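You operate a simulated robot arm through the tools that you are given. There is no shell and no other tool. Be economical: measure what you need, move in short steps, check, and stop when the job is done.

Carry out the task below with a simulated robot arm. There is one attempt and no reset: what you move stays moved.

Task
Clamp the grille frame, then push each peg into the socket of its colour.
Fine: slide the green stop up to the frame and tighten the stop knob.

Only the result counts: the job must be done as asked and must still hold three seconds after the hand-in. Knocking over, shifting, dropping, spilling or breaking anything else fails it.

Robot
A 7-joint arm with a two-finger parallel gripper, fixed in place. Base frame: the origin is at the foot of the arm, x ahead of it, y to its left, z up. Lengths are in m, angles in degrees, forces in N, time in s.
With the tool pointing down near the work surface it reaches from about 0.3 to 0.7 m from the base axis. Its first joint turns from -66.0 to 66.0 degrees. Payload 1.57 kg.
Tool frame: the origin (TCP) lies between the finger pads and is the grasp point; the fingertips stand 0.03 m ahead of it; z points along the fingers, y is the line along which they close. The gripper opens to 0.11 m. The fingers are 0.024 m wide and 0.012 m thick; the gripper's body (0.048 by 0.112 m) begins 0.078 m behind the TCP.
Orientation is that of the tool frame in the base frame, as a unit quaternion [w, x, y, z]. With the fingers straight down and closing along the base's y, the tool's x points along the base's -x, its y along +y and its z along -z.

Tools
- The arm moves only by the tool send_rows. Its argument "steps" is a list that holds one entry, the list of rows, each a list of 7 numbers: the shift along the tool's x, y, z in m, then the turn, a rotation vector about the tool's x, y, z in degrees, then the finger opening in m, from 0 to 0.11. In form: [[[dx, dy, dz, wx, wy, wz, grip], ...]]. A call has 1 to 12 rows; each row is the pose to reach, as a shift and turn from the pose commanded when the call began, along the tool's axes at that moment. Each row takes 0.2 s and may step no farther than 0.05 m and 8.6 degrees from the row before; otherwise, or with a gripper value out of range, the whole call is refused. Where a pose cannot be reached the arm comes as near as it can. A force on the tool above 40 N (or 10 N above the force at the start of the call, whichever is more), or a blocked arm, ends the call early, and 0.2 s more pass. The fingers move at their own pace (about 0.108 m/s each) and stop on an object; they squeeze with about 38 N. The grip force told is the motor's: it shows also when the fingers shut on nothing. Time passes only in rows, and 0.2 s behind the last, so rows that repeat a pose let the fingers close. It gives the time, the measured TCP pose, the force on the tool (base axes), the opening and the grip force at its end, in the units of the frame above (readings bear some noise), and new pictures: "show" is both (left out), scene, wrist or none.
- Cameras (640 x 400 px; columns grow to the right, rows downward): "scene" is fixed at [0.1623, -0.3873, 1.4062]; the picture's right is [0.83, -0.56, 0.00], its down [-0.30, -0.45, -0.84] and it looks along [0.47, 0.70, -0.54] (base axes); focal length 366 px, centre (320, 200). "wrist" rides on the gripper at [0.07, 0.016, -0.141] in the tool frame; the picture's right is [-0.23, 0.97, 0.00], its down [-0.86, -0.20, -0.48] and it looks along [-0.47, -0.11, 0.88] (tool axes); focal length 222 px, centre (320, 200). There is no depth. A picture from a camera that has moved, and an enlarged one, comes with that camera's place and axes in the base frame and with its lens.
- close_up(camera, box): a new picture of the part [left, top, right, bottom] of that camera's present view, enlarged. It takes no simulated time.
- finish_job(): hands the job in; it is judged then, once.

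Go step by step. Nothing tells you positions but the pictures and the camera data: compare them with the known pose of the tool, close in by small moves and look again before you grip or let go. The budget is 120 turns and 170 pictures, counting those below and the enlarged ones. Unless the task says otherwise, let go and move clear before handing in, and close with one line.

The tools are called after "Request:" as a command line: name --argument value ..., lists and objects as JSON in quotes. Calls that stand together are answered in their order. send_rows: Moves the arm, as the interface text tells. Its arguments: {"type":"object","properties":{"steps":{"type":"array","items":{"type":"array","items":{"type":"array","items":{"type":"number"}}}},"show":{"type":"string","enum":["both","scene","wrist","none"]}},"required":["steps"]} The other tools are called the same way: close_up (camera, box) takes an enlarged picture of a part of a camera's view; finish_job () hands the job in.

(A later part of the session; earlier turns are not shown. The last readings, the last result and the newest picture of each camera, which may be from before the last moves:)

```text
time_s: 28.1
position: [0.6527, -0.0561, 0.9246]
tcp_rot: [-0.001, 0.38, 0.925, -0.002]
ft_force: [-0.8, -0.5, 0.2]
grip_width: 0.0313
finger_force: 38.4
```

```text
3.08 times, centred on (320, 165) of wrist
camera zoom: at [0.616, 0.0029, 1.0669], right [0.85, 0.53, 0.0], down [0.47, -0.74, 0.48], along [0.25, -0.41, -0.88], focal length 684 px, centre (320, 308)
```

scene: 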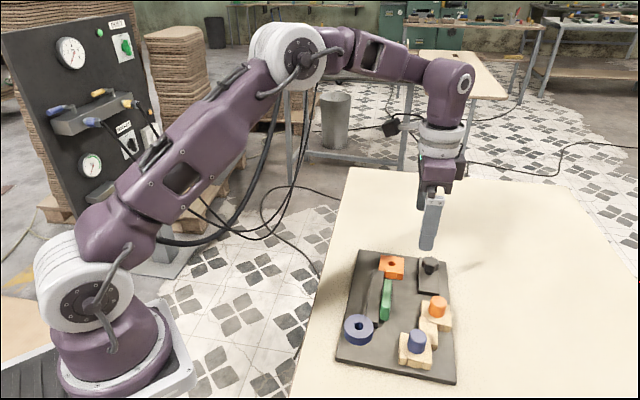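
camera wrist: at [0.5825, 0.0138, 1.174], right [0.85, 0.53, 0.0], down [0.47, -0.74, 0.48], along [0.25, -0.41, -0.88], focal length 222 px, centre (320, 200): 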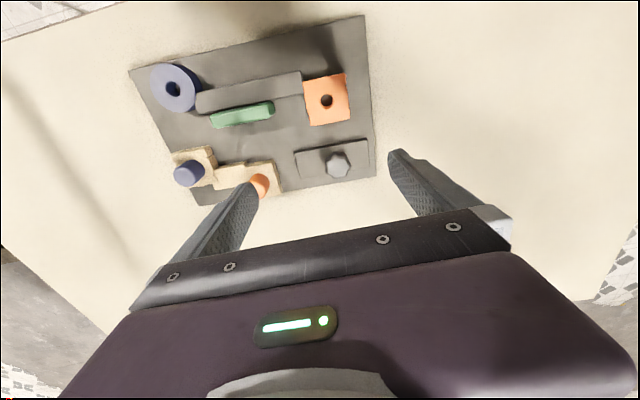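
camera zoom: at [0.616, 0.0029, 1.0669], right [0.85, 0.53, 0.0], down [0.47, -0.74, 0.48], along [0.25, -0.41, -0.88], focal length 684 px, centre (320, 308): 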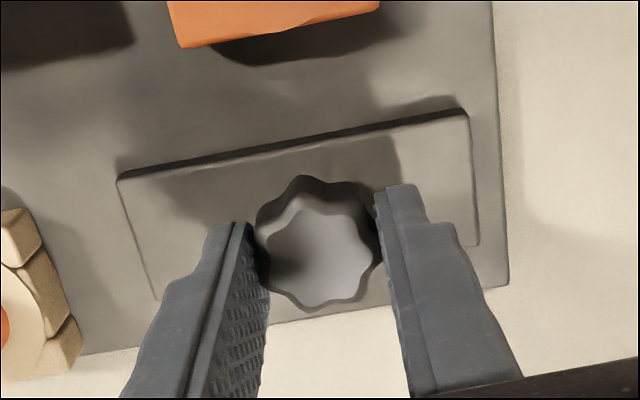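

Gripped again with no side force. I'll turn it clockwise by 24° and check for slip.

Request:
send_rows --steps '[[[0, 0, 0, 0, 0, 8, 0.02], [0, 0, 0, 0, 0, 16, 0.02], [0, 0, 0, 0, 0, 24, 0.02]]]' --show "none"

Request:
close_up --camera "wrist" --box '[220, 100, 420, 230]'

```text
time_s: 28.9
position: [0.6529, -0.0579, 0.9253]
tcp_rot: [-0.002, 0.565, 0.825, -0.001]
ft_force: [-5.8, -5.3, 0.4]
grip_width: 0.0315
finger_force: 38.5
```

```text
3.08 times, centred on (320, 165) of wrist
camera zoom: at [0.6439, 0.012, 1.0671], right [0.99, 0.14, 0.0], down [0.12, -0.87, 0.48], along [0.06, -0.48, -0.88], focal length 684 px, centre (320, 308)
```

zoom: 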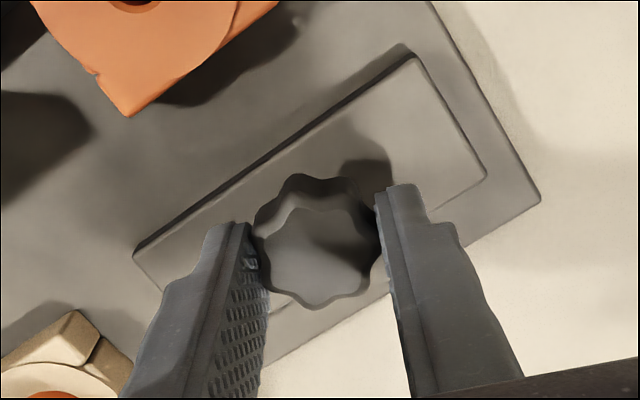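

Request:
send_rows --steps '[[[0, -0.0005, 0, 0, 0, 8, 0.02], [0, -0.0005, 0, 0, 0, 16, 0.02], [0, -0.0005, 0, 0, 0, 24, 0.02]]]' --show "none"

Request:
close_up --camera "wrist" --box '[220, 100, 420, 230]'

```text
time_s: 29.6
position: [0.6522, -0.0573, 0.9243]
tcp_rot: [0.0, 0.725, 0.688, -0.001]
ft_force: [-12.5, -4.4, 2.6]
grip_width: 0.0316
finger_force: 38.0
```

```text
3.08 times, centred on (320, 165) of wrist
camera zoom: at [0.6729, 0.01, 1.0673], right [0.96, -0.28, 0.0], down [-0.24, -0.84, 0.48], along [-0.13, -0.46, -0.88], focal length 684 px, centre (320, 308)
```

zoom: 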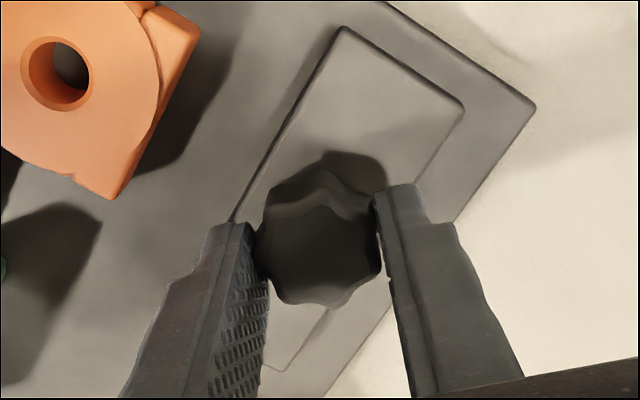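

The knob moved about 20° further and then slipped again at the same end angle (about 120–125° in all), so it is tight. I'll release and rise.

Request:
send_rows --steps '[[[0, -0.0005, 0, 0, 0, 0, 0.03], [0, -0.0005, 0, 0, 0, 0, 0.055], [0, -0.0005, 0, 0, 0, 0, 0.06], [0, 0, -0.03, 0, 0, 0, 0.06], [0, 0, -0.07, 0, 0, 0, 0.06], [0, 0, -0.11, 0, 0, -8, 0.06], [0, 0, -0.11, 0, 0, -16, 0.06], [0, 0, -0.11, 0, 0, -24, 0.06], [0, 0, -0.11, 0, 0, -32, 0.06], [0, 0, -0.11, 0, 0, -40, 0.06], [0, 0, -0.11, 0, 0, -48, 0.06]]]' --show "wrist"

Request:
close_up --camera "scene" --box '[330, 240, 470, 380]'

```text
time_s: 32.0
position: [0.6526, -0.0568, 1.0362]
tcp_rot: [-0.001, 0.38, 0.925, -0.001]
ft_force: [0.2, -0.7, 0.8]
grip_width: 0.0599
finger_force: 0.0
camera wrist: at [0.6157, 0.0021, 1.1777], right [0.85, 0.53, 0.0], down [0.47, -0.74, 0.48], along [0.25, -0.41, -0.88], focal length 222 px, centre (320, 200)
```

wrist: 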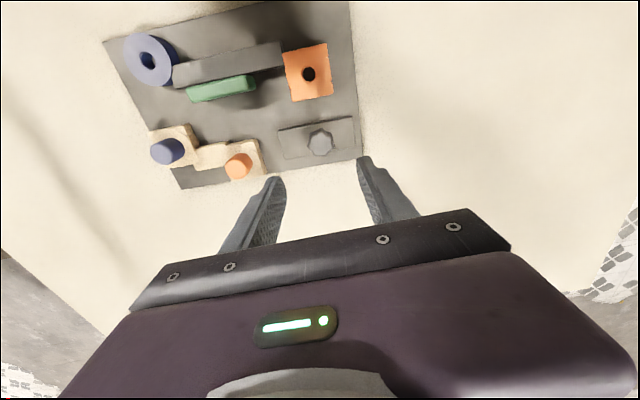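

```text
2.86 times, centred on (400, 310) of scene
camera zoom: at [0.1623, -0.3873, 1.4062], right [0.83, -0.56, 0.0], down [-0.3, -0.45, -0.84], along [0.47, 0.7, -0.54], focal length 1046 px, centre (91, -114)
```

zoom: 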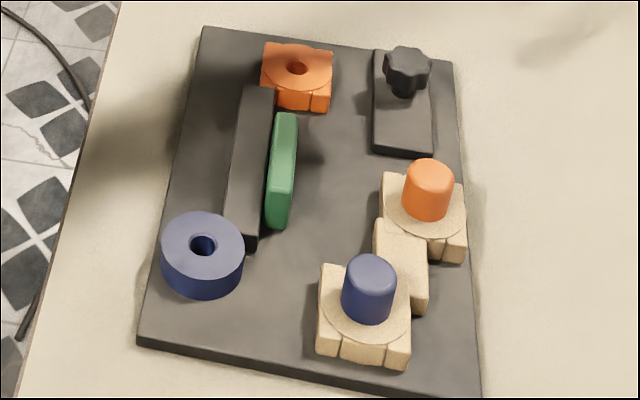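

Request:
close_up --camera "wrist" --box '[100, 10, 370, 200]'

```text
2.11 times, centred on (235, 105) of wrist
camera zoom: at [0.6157, 0.0021, 1.1777], right [0.85, 0.53, 0.0], down [0.47, -0.74, 0.48], along [0.25, -0.41, -0.88], focal length 468 px, centre (499, 400)
```

zoom: 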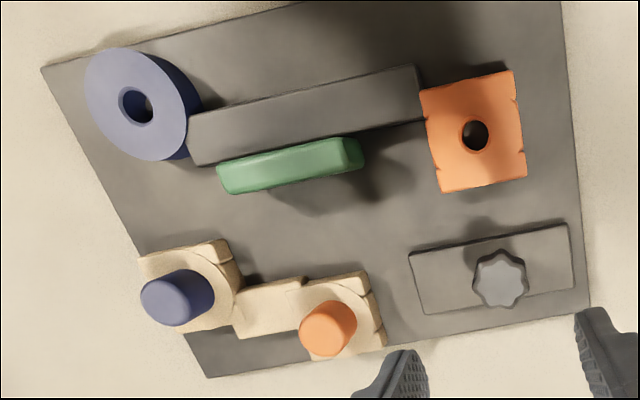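

Now to the pegs. The orange peg is near (0.580, -0.131), so I'll hover above it and check alignment.

Request:
send_rows --steps '[[[0, -0.04, 0.0, 0, 0, 0, 0.06], [0, -0.08, 0.0, 0, 0, 0, 0.06], [-0.001, -0.103, 0.02, 0, 0, 0, 0.06], [-0.001, -0.103, 0.056, 0, 0, 0, 0.06], [-0.001, -0.103, 0.056, 0, 0, 0, 0.06]]]' --show "none"

Request:
close_up --camera "wrist" --box '[200, 80, 440, 230]'

Request:
close_up --camera "scene" --box '[370, 250, 490, 350]'

```text
time_s: 33.2
position: [0.5814, -0.1309, 0.9788]
tcp_rot: [-0.001, 0.381, 0.925, -0.001]
ft_force: [-0.7, 0.2, -0.3]
grip_width: 0.0602
finger_force: 0.0
```

```text
2.67 times, centred on (320, 155) of wrist
camera zoom: at [0.5439, -0.0714, 1.1214], right [0.85, 0.53, 0.0], down [0.47, -0.74, 0.48], along [0.25, -0.41, -0.88], focal length 592 px, centre (320, 320)
```

zoom: 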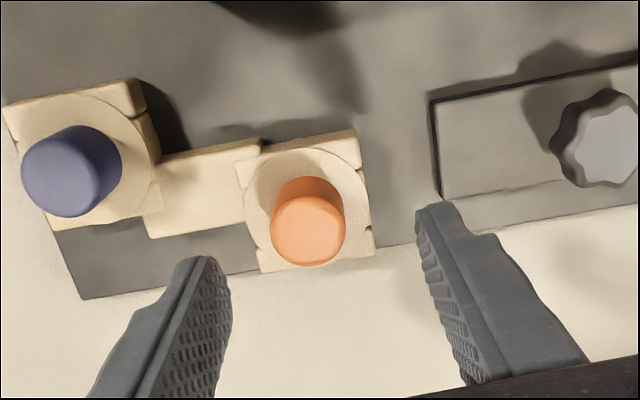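

```text
4.00 times, centred on (430, 300) of scene
camera zoom: at [0.1623, -0.3874, 1.4062], right [0.83, -0.56, 0.0], down [-0.3, -0.45, -0.84], along [0.47, 0.7, -0.54], focal length 1465 px, centre (-120, -200)
```

zoom: 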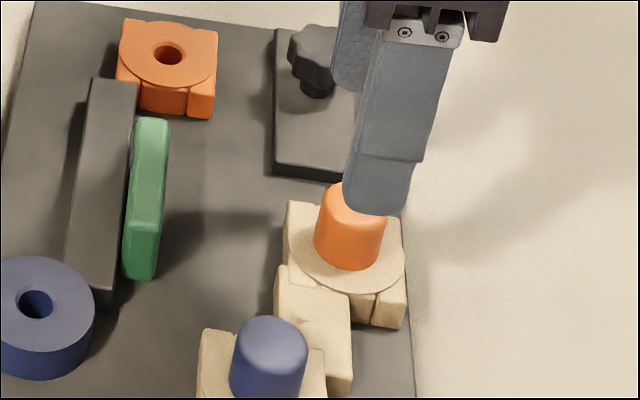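

Request:
send_rows --steps '[[[-0.0013, -0.005, 0.015, 0, 0, 0, 0.05], [-0.0013, -0.005, 0.032, 0, 0, 0, 0.05], [-0.0013, -0.005, 0.032, 0, 0, 0, 0.05]]]' --show "none"

Request:
close_up --camera "wrist" --box '[200, 80, 440, 230]'

Request:
close_up --camera "scene" --box '[370, 250, 490, 350]'

```text
time_s: 34.0
position: [0.5779, -0.1368, 0.9466]
tcp_rot: [0.0, 0.381, 0.924, 0.0]
ft_force: [0.4, -0.2, -0.4]
grip_width: 0.0502
finger_force: 0.1
```

```text
2.67 times, centred on (320, 155) of wrist
camera zoom: at [0.541, -0.0769, 1.0891], right [0.85, 0.53, 0.0], down [0.47, -0.74, 0.48], along [0.25, -0.41, -0.88], focal length 592 px, centre (320, 320)
```

zoom: 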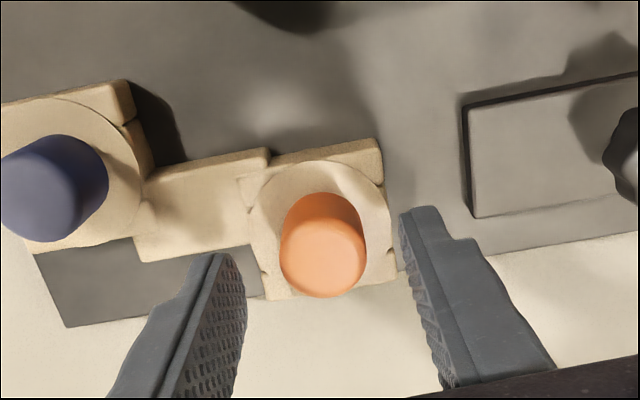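

```text
4.00 times, centred on (430, 300) of scene
camera zoom: at [0.1623, -0.3873, 1.4062], right [0.83, -0.56, 0.0], down [-0.3, -0.45, -0.84], along [0.47, 0.7, -0.54], focal length 1465 px, centre (-120, -200)
```

zoom: 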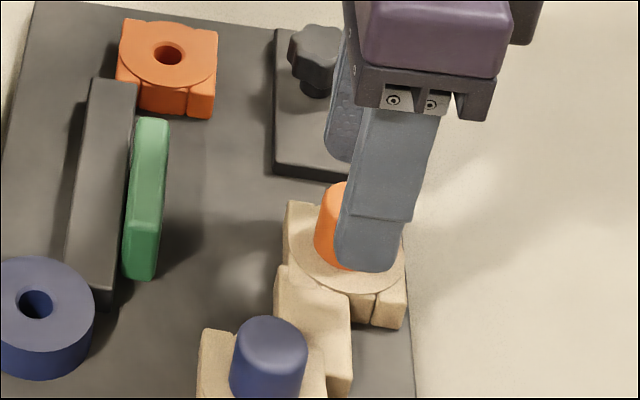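

Request:
send_rows --steps '[[[0, 0, 0.01, 0, 0, 0, 0.05], [0, 0, 0.0185, 0, 0, 0, 0.05], [0, 0, 0.0185, 0, 0, 0, 0.035], [0, 0, 0.0185, 0, 0, 0, 0.015], [0, 0, 0.0185, 0, 0, 0, 0.015]]]' --show "none"

Request:
close_up --camera "wrist" --box '[200, 80, 440, 230]'

```text
time_s: 35.2
position: [0.5786, -0.1372, 0.9274]
tcp_rot: [-0.001, 0.381, 0.925, -0.001]
ft_force: [0.4, 0.2, 0.6]
grip_width: 0.0257
finger_force: 37.3
```

```text
2.67 times, centred on (320, 155) of wrist
camera zoom: at [0.5411, -0.0768, 1.071], right [0.85, 0.53, 0.0], down [0.47, -0.74, 0.48], along [0.25, -0.41, -0.88], focal length 592 px, centre (320, 320)
```

zoom: 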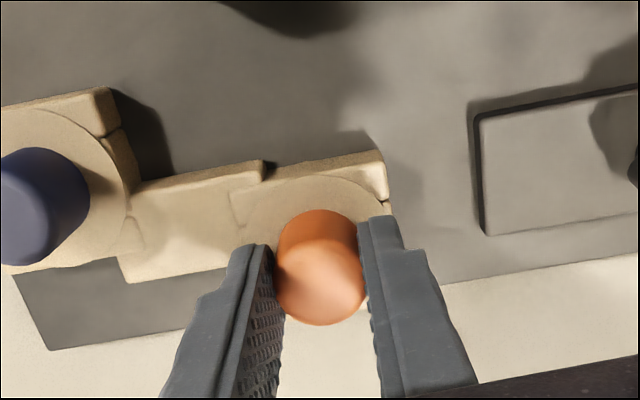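

Gripped at 0.0257 m with no side force. I'll lift the peg and look at its underside.

Request:
send_rows --steps '[[[0, 0, -0.01, 0, 0, 0, 0.015], [0, 0, -0.03, 0, 0, 0, 0.015], [0, 0, -0.055, 0, 0, 0, 0.015], [0, 0, -0.075, 0, 0, 0, 0.015], [0, 0, -0.075, 0, 0, 0, 0.015]]]' --show "wrist"

Request:
close_up --camera "scene" --box '[350, 220, 490, 370]'

```text
time_s: 36.5
position: [0.5773, -0.1344, 1.005]
tcp_rot: [0.0, 0.381, 0.925, -0.002]
ft_force: [-0.1, -0.5, -0.6]
grip_width: 0.0148
finger_force: 0.0
camera wrist: at [0.5406, -0.0755, 1.1476], right [0.85, 0.53, 0.0], down [0.47, -0.74, 0.48], along [0.25, -0.41, -0.88], focal length 222 px, centre (320, 200)
```

wrist: 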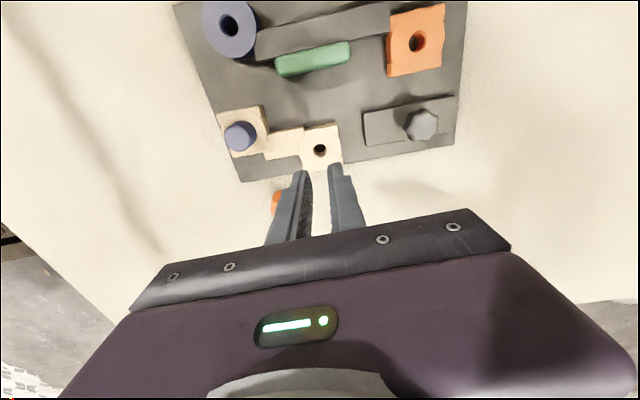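

```text
2.67 times, centred on (420, 295) of scene
camera zoom: at [0.1623, -0.3873, 1.4062], right [0.83, -0.56, 0.0], down [-0.3, -0.45, -0.84], along [0.47, 0.7, -0.54], focal length 977 px, centre (53, -53)
```

zoom: 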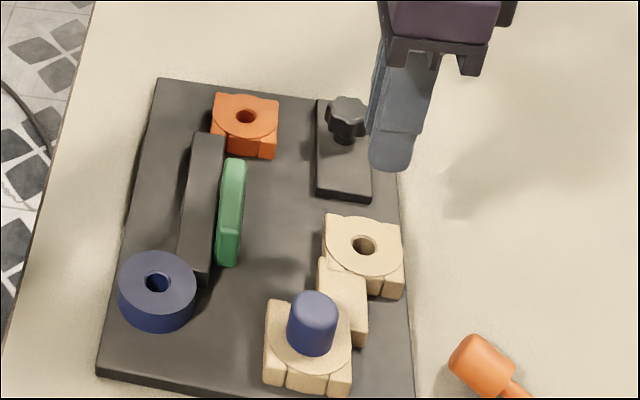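

The peg slipped out of the fingers and now lies on the table beside the plate. I'll look at it closely before picking it up.

Request:
close_up --camera "scene" --box '[460, 320, 560, 400]'

Request:
send_rows --steps '[[[0, -0.02, -0.03, 0, 0, 0, 0.05], [0, -0.04, -0.06, 0, 0, 0, 0.06], [-0.02, -0.07, -0.07, 0, 0, 0, 0.08], [-0.02, -0.07, -0.07, 0, 0, 0, 0.08]]]' --show "wrist"

```text
5.00 times, centred on (510, 360) of scene
camera zoom: at [0.1623, -0.3873, 1.4062], right [0.83, -0.56, 0.0], down [-0.3, -0.45, -0.84], along [0.47, 0.7, -0.54], focal length 1831 px, centre (-630, -600)
```

zoom: 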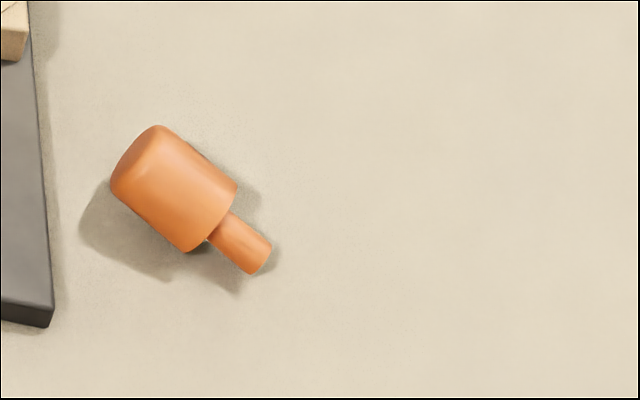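

```text
time_s: 37.5
position: [0.5427, -0.1998, 1.0741]
tcp_rot: [-0.001, 0.381, 0.925, -0.001]
ft_force: [0.0, -0.5, 0.1]
grip_width: 0.0799
finger_force: 0.0
camera wrist: at [0.5055, -0.1399, 1.2167], right [0.85, 0.53, 0.0], down [0.47, -0.74, 0.48], along [0.25, -0.41, -0.88], focal length 222 px, centre (320, 200)
```

wrist: 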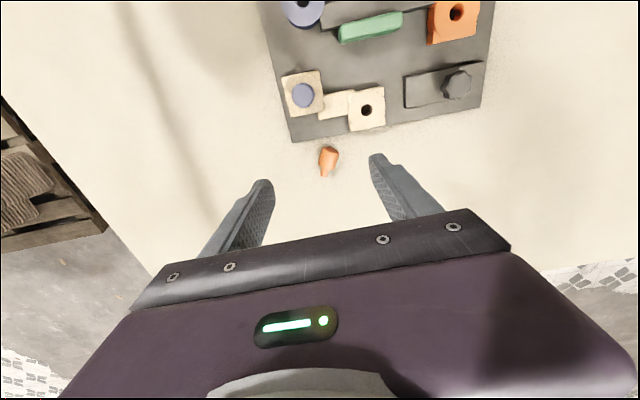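

Request:
close_up --camera "wrist" --box '[290, 130, 370, 190]'

```text
6.67 times, centred on (330, 160) of wrist
camera zoom: at [0.5055, -0.1399, 1.2167], right [0.85, 0.53, 0.0], down [0.47, -0.74, 0.48], along [0.25, -0.41, -0.88], focal length 1481 px, centre (253, 467)
```

zoom: 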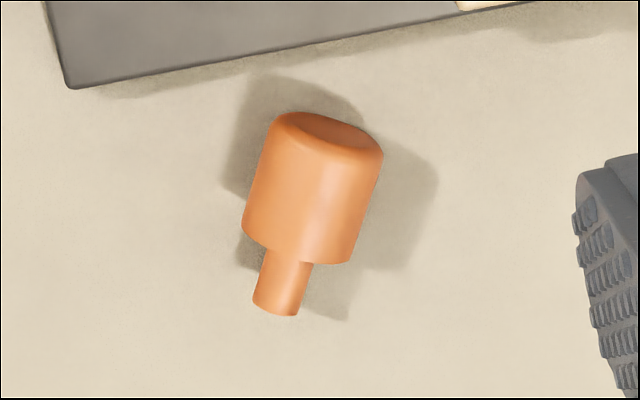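

The orange peg lies flat at about (0.573, -0.223), with its shank pointing toward -y. My plan is to grip it with the tool tilted one way, then rotate so it hangs vertical. First I'll align the yaw above it.

Request:
send_rows --steps '[[[-0.01, 0.002, 0, 0, 0, 7, 0.06], [-0.02, 0.004, 0.01, 0, 0, 14, 0.06], [-0.03, 0.005, 0.03, 0, 0, 21, 0.06], [-0.0364, 0.0062, 0.05, 0, 0, 27, 0.06], [-0.0364, 0.0062, 0.05, 0, 0, 27, 0.06]]]' --show "wrist"

Request:
close_up --camera "wrist" --box '[260, 120, 380, 200]'

```text
time_s: 38.6
position: [0.5741, -0.2196, 1.0234]
tcp_rot: [0.0, 0.587, 0.81, -0.001]
ft_force: [-0.4, -0.1, 0.0]
grip_width: 0.0598
finger_force: 0.0
camera wrist: at [0.5681, -0.1495, 1.1653], right [1.0, 0.09, 0.0], down [0.08, -0.87, 0.48], along [0.04, -0.48, -0.88], focal length 222 px, centre (320, 200)
```

wrist: 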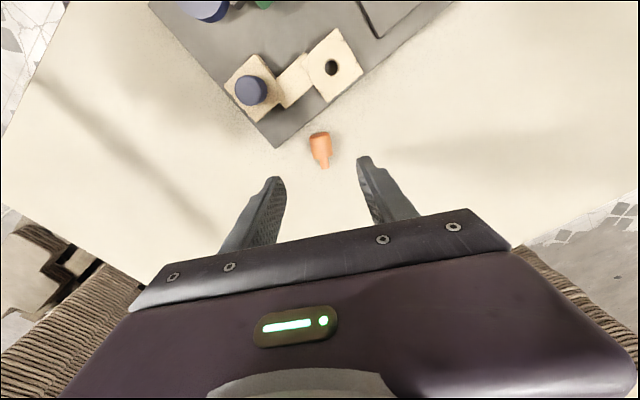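

```text
5.00 times, centred on (320, 160) of wrist
camera zoom: at [0.5681, -0.1495, 1.1653], right [1.0, 0.09, 0.0], down [0.08, -0.87, 0.48], along [0.04, -0.48, -0.88], focal length 1111 px, centre (320, 400)
```

zoom: 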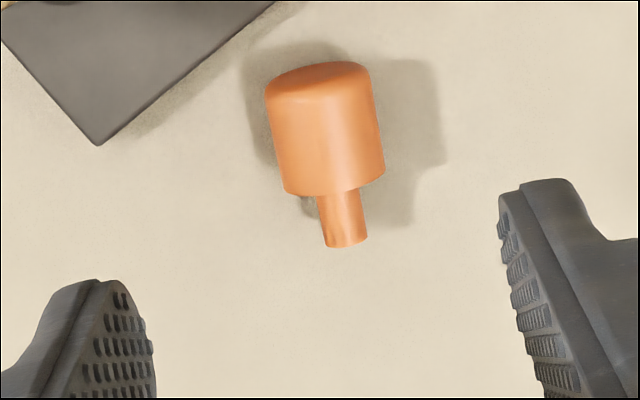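

Request:
send_rows --steps '[[[0.003, 0, 0, 0, -7, 0.5, 0.05], [0.006, 0, 0, 0, -14, 1, 0.05], [0.009, 0, 0, 0, -21, 1.5, 0.05], [0.0122, 0, 0, 0, -28, 2, 0.05], [0.0122, 0, 0.01, 0, -35, 2.5, 0.05], [0.0122, 0, 0.02, 0, -35, 2.5, 0.05], [0.0122, 0, 0.02, 0, -35, 2.5, 0.05]]]' --show "both"

Request:
close_up --camera "wrist" --box '[260, 120, 380, 200]'

```text
time_s: 40.2
position: [0.5694, -0.2079, 1.0042]
tcp_rot: [0.244, 0.577, 0.759, -0.178]
ft_force: [-0.2, 0.6, 0.2]
grip_width: 0.0502
finger_force: 0.0
camera wrist: at [0.5463, -0.0727, 1.0809], right [0.99, 0.09, 0.14], down [-0.09, -0.47, 0.88], along [0.14, -0.88, -0.45], focal length 222 px, centre (320, 200)
```

scene: 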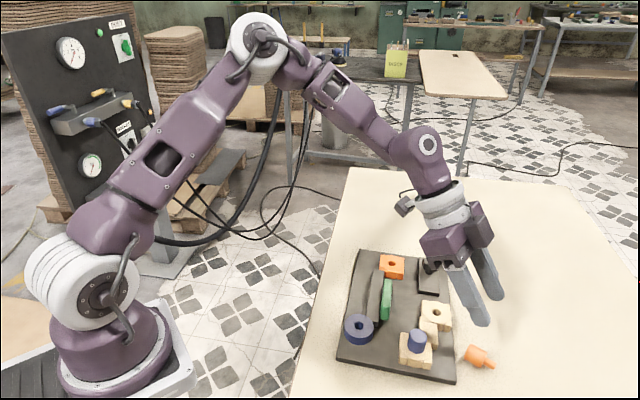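
wrist: 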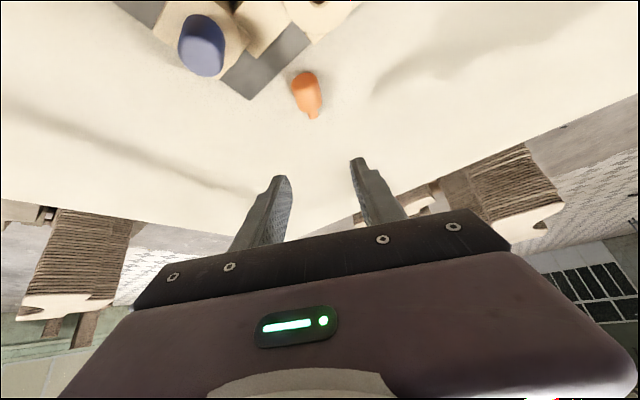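

```text
5.00 times, centred on (320, 160) of wrist
camera zoom: at [0.5463, -0.0727, 1.0809], right [0.99, 0.09, 0.14], down [-0.09, -0.47, 0.88], along [0.14, -0.88, -0.45], focal length 1111 px, centre (320, 400)
```

zoom: 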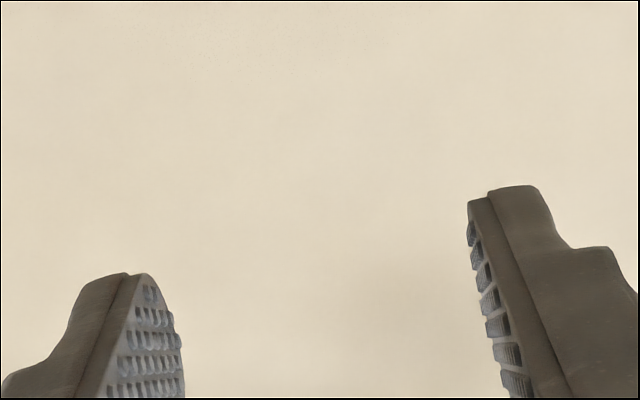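

The tilted pose is reachable. I'll descend along the vertical in stages.

Request:
send_rows --steps '[[[0.0172, 0.001, 0.0246, 0, 0, 0, 0.05], [0.0344, 0.001, 0.0491, 0, 0, 0, 0.05], [0.043, 0.001, 0.0614, 0, 0, 0, 0.05], [0.043, 0.001, 0.0614, 0, 0, 0, 0.05]]]' --show "wrist"

Request:
close_up --camera "scene" --box '[410, 290, 540, 390]'

```text
time_s: 41.2
position: [0.5717, -0.2092, 0.9285]
tcp_rot: [0.244, 0.576, 0.76, -0.176]
ft_force: [0.2, -0.7, -0.5]
grip_width: 0.05
finger_force: 0.0
camera wrist: at [0.5495, -0.0731, 1.0057], right [0.99, 0.09, 0.14], down [-0.09, -0.47, 0.88], along [0.14, -0.88, -0.45], focal length 222 px, centre (320, 200)
```

wrist: 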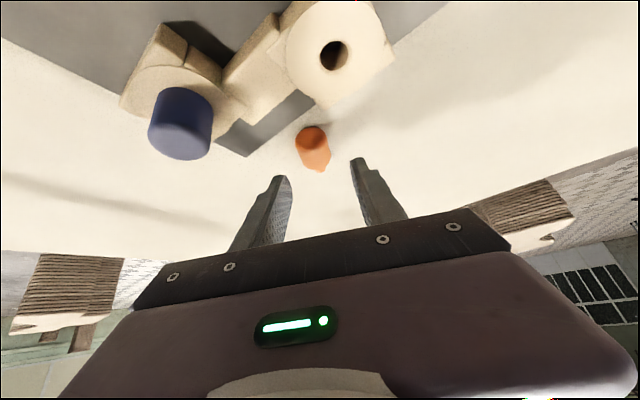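

```text
4.00 times, centred on (475, 340) of scene
camera zoom: at [0.1623, -0.3873, 1.4062], right [0.83, -0.56, 0.0], down [-0.3, -0.45, -0.84], along [0.47, 0.7, -0.54], focal length 1465 px, centre (-300, -360)
```

zoom: 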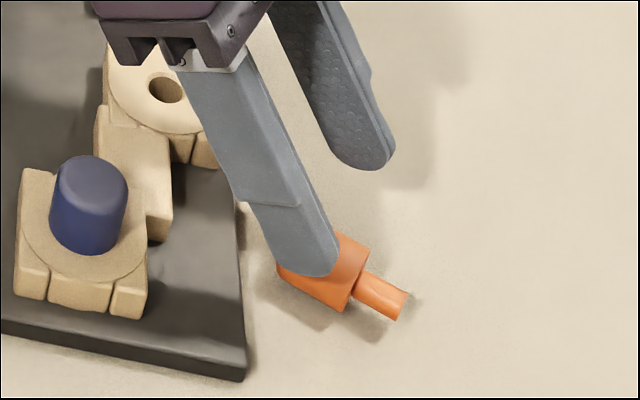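

Request:
send_rows --steps '[[[0.0065, -0.001, 0.0094, 0, 0, 0, 0.05], [0.0128, -0.001, 0.0183, 0, 0, 0, 0.05], [0.0128, -0.001, 0.0183, 0, 0, 0, 0.05]]]' --show "none"

Request:
close_up --camera "wrist" --box '[240, 110, 400, 230]'

Request:
close_up --camera "scene" --box '[410, 290, 540, 390]'

```text
time_s: 42.0
position: [0.5718, -0.2087, 0.9056]
tcp_rot: [0.243, 0.576, 0.76, -0.177]
ft_force: [0.2, -0.1, 0.5]
grip_width: 0.05
finger_force: 0.1
```

```text
3.33 times, centred on (320, 170) of wrist
camera zoom: at [0.5475, -0.0733, 0.9828], right [0.99, 0.09, 0.14], down [-0.09, -0.47, 0.88], along [0.14, -0.88, -0.45], focal length 740 px, centre (320, 300)
```

zoom: 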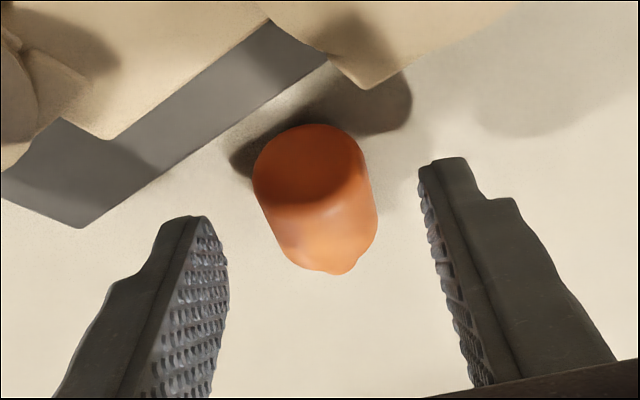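

```text
4.00 times, centred on (475, 340) of scene
camera zoom: at [0.1623, -0.3873, 1.4062], right [0.83, -0.56, 0.0], down [-0.3, -0.45, -0.84], along [0.47, 0.7, -0.54], focal length 1465 px, centre (-300, -360)
```

zoom: 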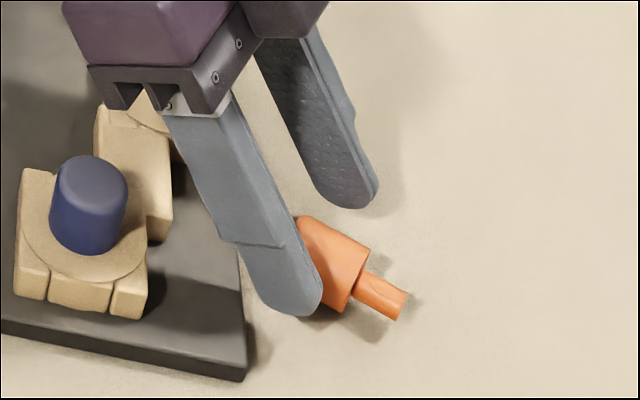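

Request:
send_rows --steps '[[[0, 0, 0, 0, 0, 0, 0.035], [0, 0, 0, 0, 0, 0, 0.02], [0, 0, 0, 0, 0, 0, 0.01], [0, 0, 0, 0, 0, 0, 0.01]]]' --show "none"

Request:
close_up --camera "wrist" --box '[240, 110, 400, 230]'

Request:
close_up --camera "scene" --box '[410, 290, 540, 390]'

```text
time_s: 43.0
position: [0.5701, -0.2087, 0.9058]
tcp_rot: [0.244, 0.577, 0.759, -0.178]
ft_force: [-1.0, 0.6, -0.8]
grip_width: 0.0248
finger_force: 36.4
```

```text
3.33 times, centred on (320, 170) of wrist
camera zoom: at [0.5475, -0.0733, 0.9829], right [0.99, 0.09, 0.14], down [-0.09, -0.47, 0.88], along [0.14, -0.88, -0.45], focal length 740 px, centre (320, 300)
```

zoom: 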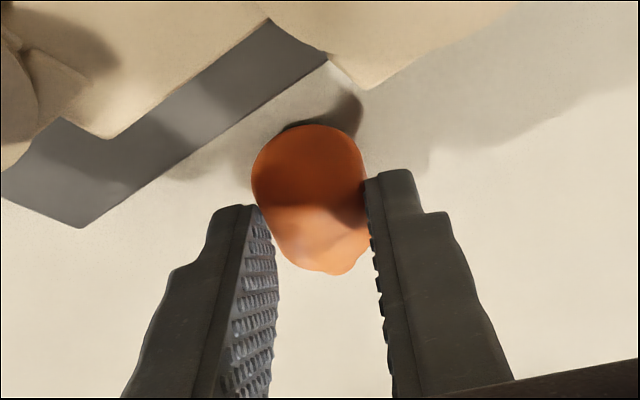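

```text
4.00 times, centred on (475, 340) of scene
camera zoom: at [0.1623, -0.3873, 1.4062], right [0.83, -0.56, 0.0], down [-0.3, -0.45, -0.84], along [0.47, 0.7, -0.54], focal length 1465 px, centre (-300, -360)
```

zoom: 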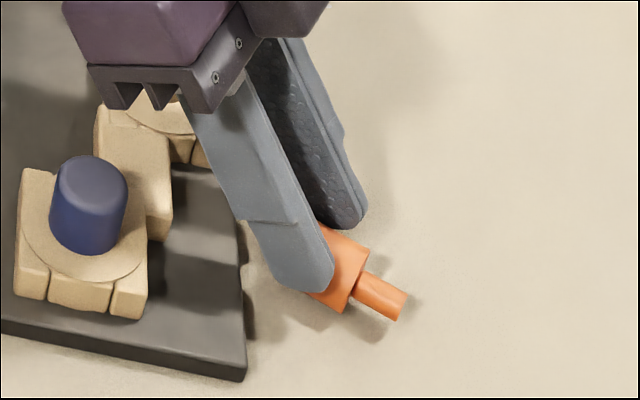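

The grip is too near the head's lower end, so I'll reopen, shift 7 mm toward the head's top and close again.

Request:
send_rows --steps '[[[0, 0, 0, 0, 0, 0, 0.035], [0, 0, 0, 0, 0, 0, 0.042], [0.0057, 0, -0.004, 0, 0, 0, 0.042], [0.0057, 0, -0.004, 0, 0, 0, 0.03], [0.0057, 0, -0.004, 0, 0, 0, 0.01], [0.0057, 0, -0.004, 0, 0, 0, 0.01], [0.0057, 0, -0.004, 0, 0, 0, 0.01]]]' --show "none"

Request:
close_up --camera "wrist" --box '[240, 110, 400, 230]'

Request:
close_up --camera "scene" --box '[410, 290, 540, 390]'

```text
time_s: 44.6
position: [0.5684, -0.2021, 0.907]
tcp_rot: [0.245, 0.576, 0.76, -0.176]
ft_force: [-0.4, 0.2, 11.8]
grip_width: 0.0238
finger_force: 35.4
```

```text
3.33 times, centred on (320, 170) of wrist
camera zoom: at [0.5464, -0.0666, 0.9832], right [0.99, 0.09, 0.14], down [-0.09, -0.47, 0.88], along [0.14, -0.88, -0.45], focal length 740 px, centre (320, 300)
```

zoom: 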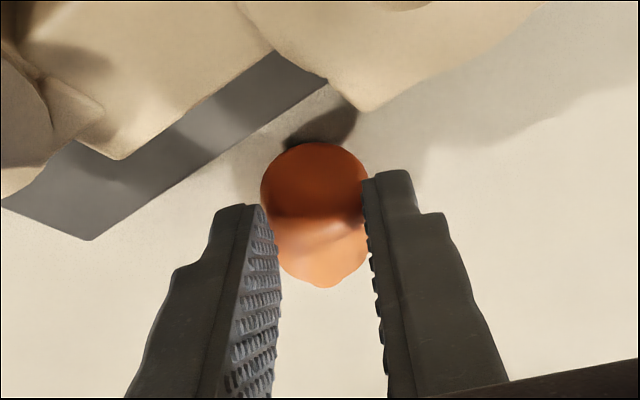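

```text
4.00 times, centred on (475, 340) of scene
camera zoom: at [0.1621, -0.3872, 1.4063], right [0.83, -0.56, 0.0], down [-0.3, -0.45, -0.84], along [0.47, 0.7, -0.54], focal length 1465 px, centre (-300, -360)
```

zoom: 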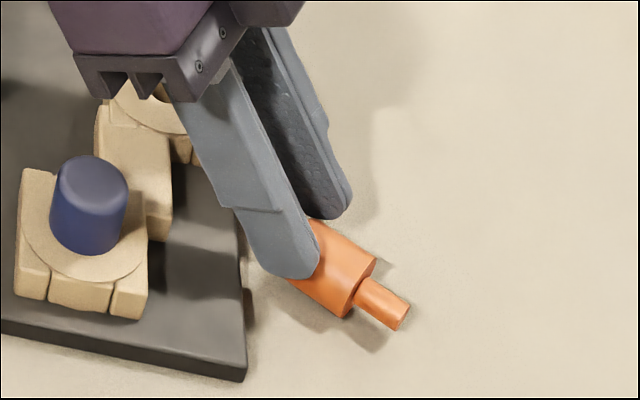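

The fingertips are rounded and were biting above the peg's axis. I'll reopen, go 6 mm lower and slightly back, then close again.

Request:
send_rows --steps '[[[0, 0, 0, 0, 0, 0, 0.035], [0, 0, 0, 0, 0, 0, 0.042], [-0.0003, 0, 0.004, 0, 0, 0, 0.042], [-0.0007, 0, 0.0076, 0, 0, 0, 0.042], [-0.0007, 0, 0.0076, 0, 0, 0, 0.025], [-0.0007, 0, 0.0076, 0, 0, 0, 0.01], [-0.0007, 0, 0.0076, 0, 0, 0, 0.01]]]' --show "none"

Request:
close_up --camera "wrist" --box '[240, 110, 400, 230]'

Request:
close_up --camera "scene" --box '[410, 290, 540, 390]'

```text
time_s: 46.2
position: [0.5702, -0.2048, 0.9019]
tcp_rot: [0.244, 0.576, 0.76, -0.177]
ft_force: [0.6, -0.4, -0.5]
grip_width: 0.0253
finger_force: 36.9
```

```text
3.33 times, centred on (320, 170) of wrist
camera zoom: at [0.5484, -0.0708, 0.9777], right [0.99, 0.09, 0.14], down [-0.09, -0.47, 0.88], along [0.14, -0.88, -0.45], focal length 740 px, centre (320, 300)
```

zoom: 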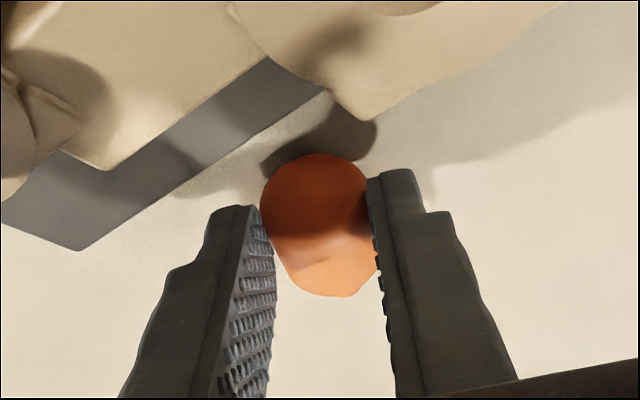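

```text
4.00 times, centred on (475, 340) of scene
camera zoom: at [0.1623, -0.3873, 1.4062], right [0.83, -0.56, 0.0], down [-0.3, -0.45, -0.84], along [0.47, 0.7, -0.54], focal length 1465 px, centre (-300, -360)
```

zoom: 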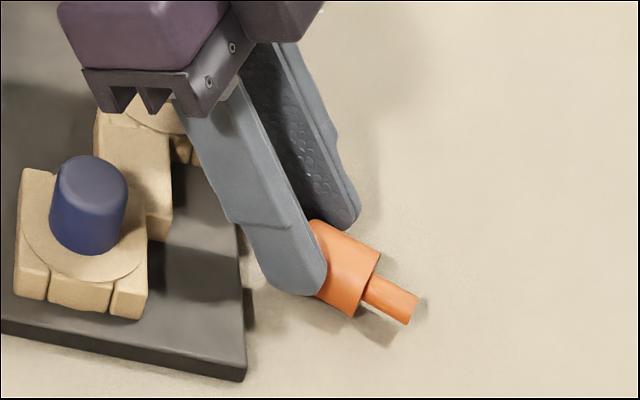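

Better: the width is 0.0253 m with no side force. I'll lift slowly.

Request:
send_rows --steps '[[[-0.0029, 0, -0.0041, 0, 0, 0, 0.01], [-0.0115, 0, -0.0164, 0, 0, 0, 0.01], [-0.023, 0, -0.0328, 0, 0, 0, 0.01], [-0.046, 0, -0.0655, 0, 0, 0, 0.01], [-0.069, 0, -0.0983, 0, 0, 0, 0.01], [-0.069, 0, -0.0983, 0, 0, 0, 0.01]]]' --show "both"

Request:
close_up --camera "wrist" --box '[240, 110, 400, 230]'

```text
time_s: 47.6
position: [0.5703, -0.206, 1.0204]
tcp_rot: [0.244, 0.577, 0.76, -0.177]
ft_force: [-1.2, 0.5, 0.0]
grip_width: 0.0257
finger_force: 36.4
camera wrist: at [0.5471, -0.0702, 1.0968], right [0.99, 0.09, 0.14], down [-0.09, -0.47, 0.88], along [0.14, -0.88, -0.45], focal length 222 px, centre (320, 200)
```

scene: 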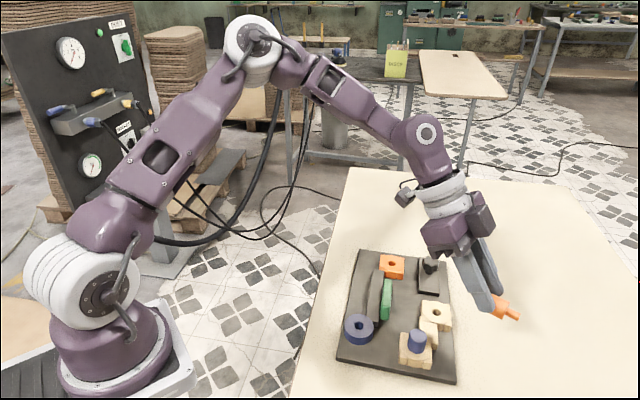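
wrist: 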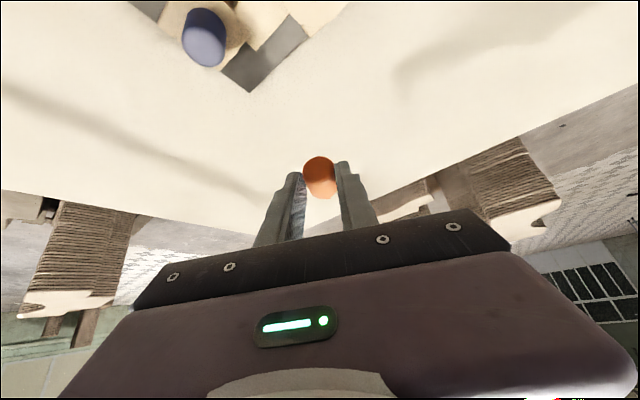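

```text
3.33 times, centred on (320, 170) of wrist
camera zoom: at [0.5471, -0.0702, 1.0968], right [0.99, 0.09, 0.14], down [-0.09, -0.47, 0.88], along [0.14, -0.88, -0.45], focal length 740 px, centre (320, 300)
```

zoom: 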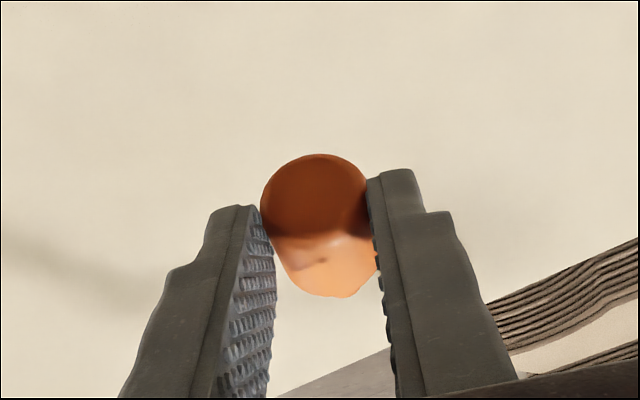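

Held. I'll carry it up and over toward the sockets, then rotate about the tool's y to bring the peg upright.

Request:
send_rows --steps '[[[0.0218, 0.0097, -0.0275, 0, 0, 0, 0.01], [0.0436, 0.0194, -0.055, 0, 0, 0, 0.01], [0.0654, 0.0291, -0.0825, 0, 0, 0, 0.01], [0.0872, 0.0388, -0.11, 0, 0, 0, 0.01]]]' --show "none"

Request:
send_rows --steps '[[[0, 0, 0, 0, 7.5, 0, 0.01], [0, 0, 0, 0, 15, 0, 0.01], [0, 0, 0, 0, 22.5, 0, 0.01], [0, 0, 0, 0, 30, 0, 0.01], [0, 0, 0, 0, 37.5, 0, 0.01], [0, 0, 0, 0, 45, 0, 0.01]]]' --show "scene"

```text
time_s: 48.6
position: [0.5682, -0.0683, 1.06]
tcp_rot: [0.243, 0.577, 0.76, -0.177]
ft_force: [0.6, 0.3, -0.7]
grip_width: 0.0255
finger_force: 37.4
```

```text
time_s: 50.0
position: [0.569, -0.0672, 1.0621]
tcp_rot: [-0.066, 0.6, 0.795, 0.058]
ft_force: [-1.2, -0.1, 0.2]
grip_width: 0.0256
finger_force: 37.2
```

scene: 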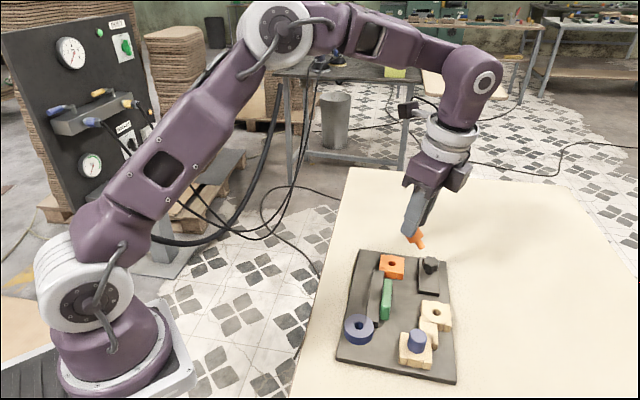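

Request:
send_rows --steps '[[[0, 0, 0, 0, 7.5, 0, 0.01], [0, 0, 0, 0, 15, 0, 0.01], [0, 0, 0, 0, 22.5, 0, 0.01], [0, 0, 0, 0, 30, 0, 0.01], [0, 0, 0, 0, 37.5, 0, 0.01], [0, 0, 0, 0, 45, 0, 0.01]]]' --show "both"

Request:
close_up --camera "scene" --box '[360, 180, 480, 300]'

```text
time_s: 51.5
position: [0.5689, -0.0665, 1.0624]
tcp_rot: [-0.365, 0.532, 0.71, 0.281]
ft_force: [1.1, 0.2, -0.5]
grip_width: 0.0257
finger_force: 37.0
camera wrist: at [0.6042, -0.1378, 1.2008], right [0.97, 0.14, -0.18], down [0.05, -0.9, -0.43], along [-0.22, 0.41, -0.89], focal length 222 px, centre (320, 200)
```

scene: 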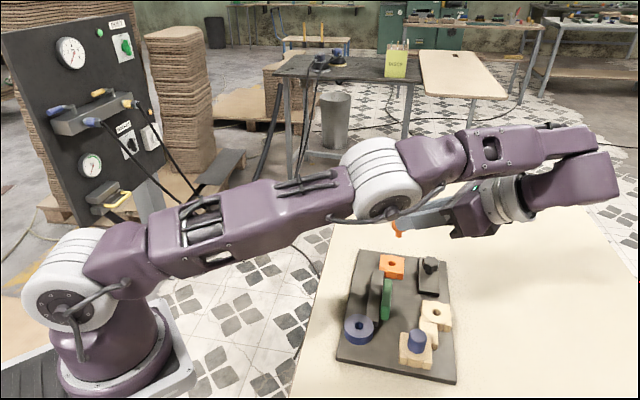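
wrist: 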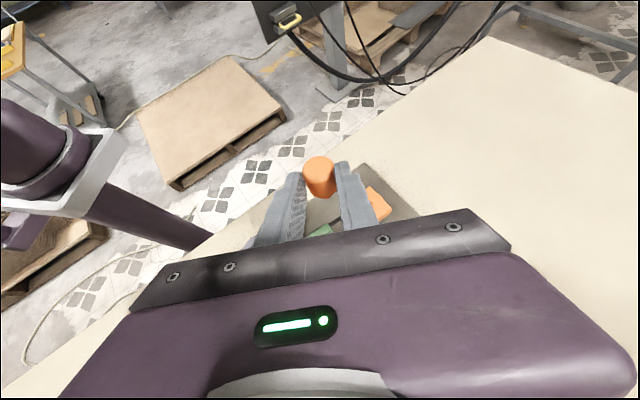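

```text
3.33 times, centred on (420, 240) of scene
camera zoom: at [0.1623, -0.3874, 1.4062], right [0.83, -0.56, 0.0], down [-0.3, -0.45, -0.84], along [0.47, 0.7, -0.54], focal length 1221 px, centre (-13, 67)
```

zoom: 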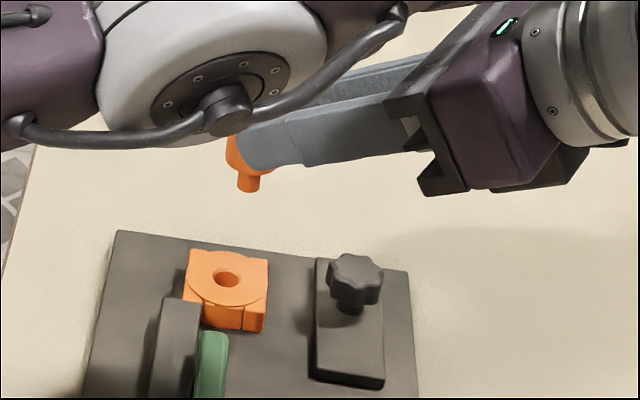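

The peg is upright, but the arm is folded awkwardly with the tool pointing sideways. I'll swing the heading around the vertical so the tool points more outward.

Request:
send_rows --steps '[[[0, 0, 0, -6.14, -0.1, 4.3, 0.01], [0, 0, 0, -12.3, -0.2, 8.6, 0.01], [0, 0, 0, -18.4, -0.25, 12.9, 0.01], [0, 0, 0, -24.5, -0.3, 17.2, 0.01]]]' --show "scene"

```text
time_s: 52.5
position: [0.5687, -0.0661, 1.0617]
tcp_rot: [-0.28, 0.698, 0.547, 0.368]
ft_force: [-0.3, 1.3, -0.9]
grip_width: 0.0256
finger_force: 36.7
```

scene: 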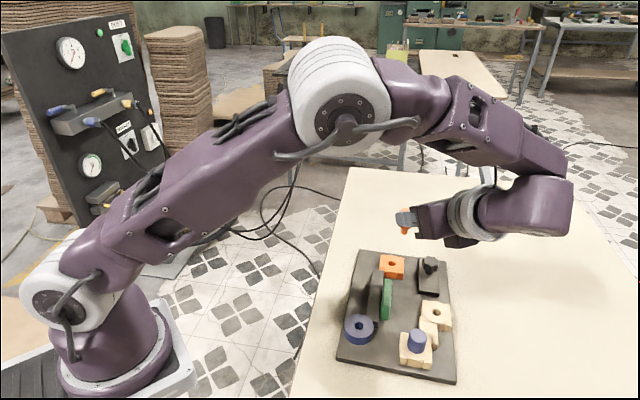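

Request:
send_rows --steps '[[[0, 0, 0, -6.14, -0.1, 4.3, 0.01], [0, 0, 0, -12.3, -0.2, 8.6, 0.01], [0, 0, 0, -18.4, -0.25, 12.9, 0.01], [0, 0, 0, -24.5, -0.3, 17.2, 0.01]]]' --show "both"

```text
time_s: 53.5
position: [0.5695, -0.0676, 1.0602]
tcp_rot: [-0.175, 0.816, 0.348, 0.427]
ft_force: [0.7, 0.2, 0.0]
grip_width: 0.0253
finger_force: 36.9
camera wrist: at [0.5277, -0.1332, 1.2003], right [0.61, -0.77, -0.18], down [-0.75, -0.5, -0.43], along [0.24, 0.39, -0.89], focal length 222 px, centre (320, 200)
```

scene: 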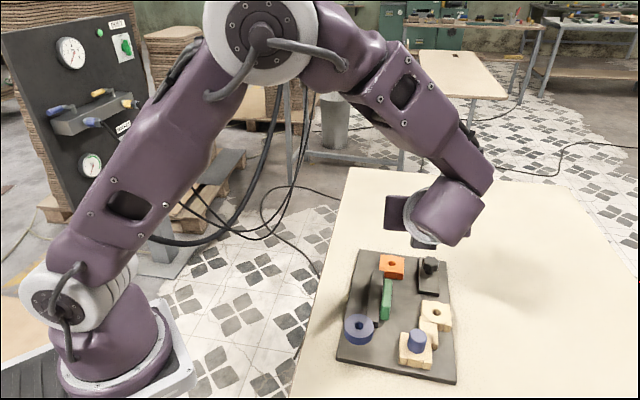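
wrist: 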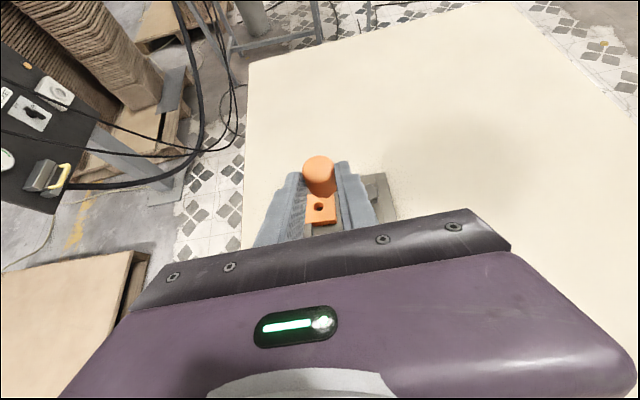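

The pose is good now: the peg is upright with the orange socket visible just below. I'll zoom in to align.

Request:
close_up --camera "wrist" --box '[270, 140, 390, 240]'

```text
4.00 times, centred on (330, 190) of wrist
camera zoom: at [0.5277, -0.1332, 1.2003], right [0.61, -0.77, -0.18], down [-0.75, -0.5, -0.43], along [0.24, 0.39, -0.89], focal length 888 px, centre (280, 240)
```

zoom: 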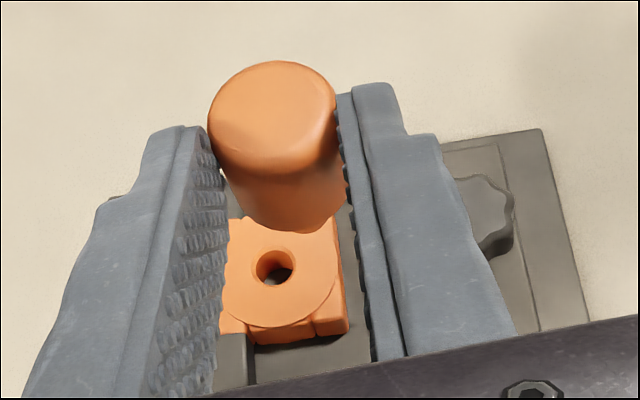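

The distance estimates from this view disagree by about 1 cm. I'll swing the heading partly back so the scene camera also sees the peg, and measure it with both.

Request:
send_rows --steps '[[[0, 0, 0, 6.14, 0.1, -4.3, 0.01], [0, 0, 0, 12.3, 0.2, -8.6, 0.01], [0, 0, 0, 18.4, 0.25, -12.9, 0.01], [0, 0, 0, 22.5, 0.3, -15.8, 0.01], [0, 0, 0, 22.5, 0.3, -15.8, 0.01]]]' --show "none"

Request:
close_up --camera "wrist" --box '[270, 140, 390, 240]'

Request:
close_up --camera "scene" --box '[360, 190, 460, 290]'

```text
time_s: 54.6
position: [0.5702, -0.0662, 1.0605]
tcp_rot: [-0.272, 0.709, 0.533, 0.373]
ft_force: [-0.6, -0.3, -0.7]
grip_width: 0.0255
finger_force: 36.6
```

```text
4.00 times, centred on (330, 190) of wrist
camera zoom: at [0.5625, -0.1455, 1.2007], right [0.9, -0.4, -0.17], down [-0.44, -0.79, -0.43], along [0.03, 0.46, -0.89], focal length 888 px, centre (280, 240)
```

zoom: 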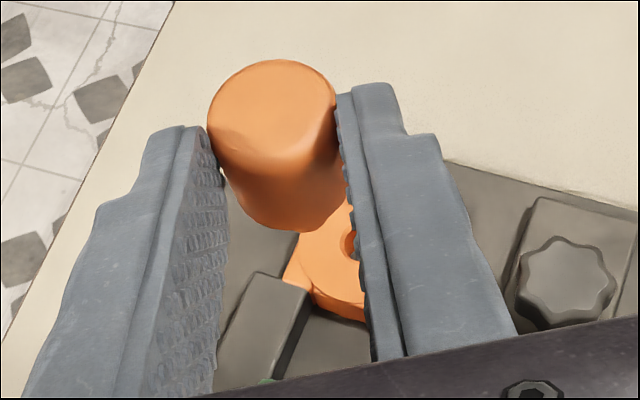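

```text
4.00 times, centred on (410, 240) of scene
camera zoom: at [0.1623, -0.3873, 1.4062], right [0.83, -0.56, 0.0], down [-0.3, -0.45, -0.84], along [0.47, 0.7, -0.54], focal length 1465 px, centre (-40, 40)
```

zoom: 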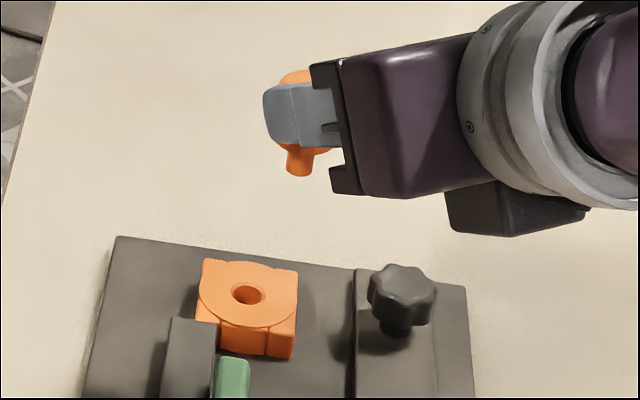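

Request:
close_up --camera "scene" --box '[418, 200, 450, 240]'

```text
10.00 times, centred on (434, 220) of scene
camera zoom: at [0.1623, -0.3873, 1.4062], right [0.83, -0.56, 0.0], down [-0.3, -0.45, -0.84], along [0.47, 0.7, -0.54], focal length 3663 px, centre (-820, 0)
```

zoom: 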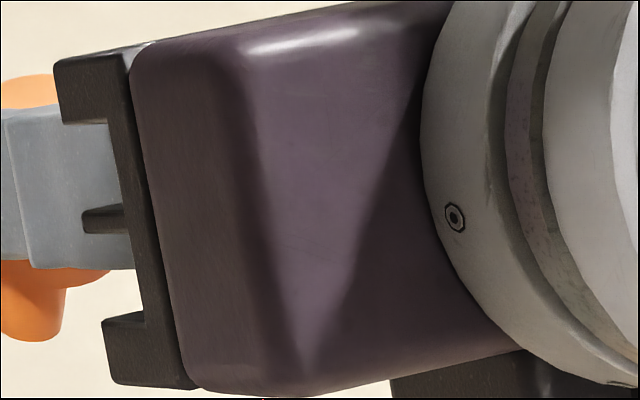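

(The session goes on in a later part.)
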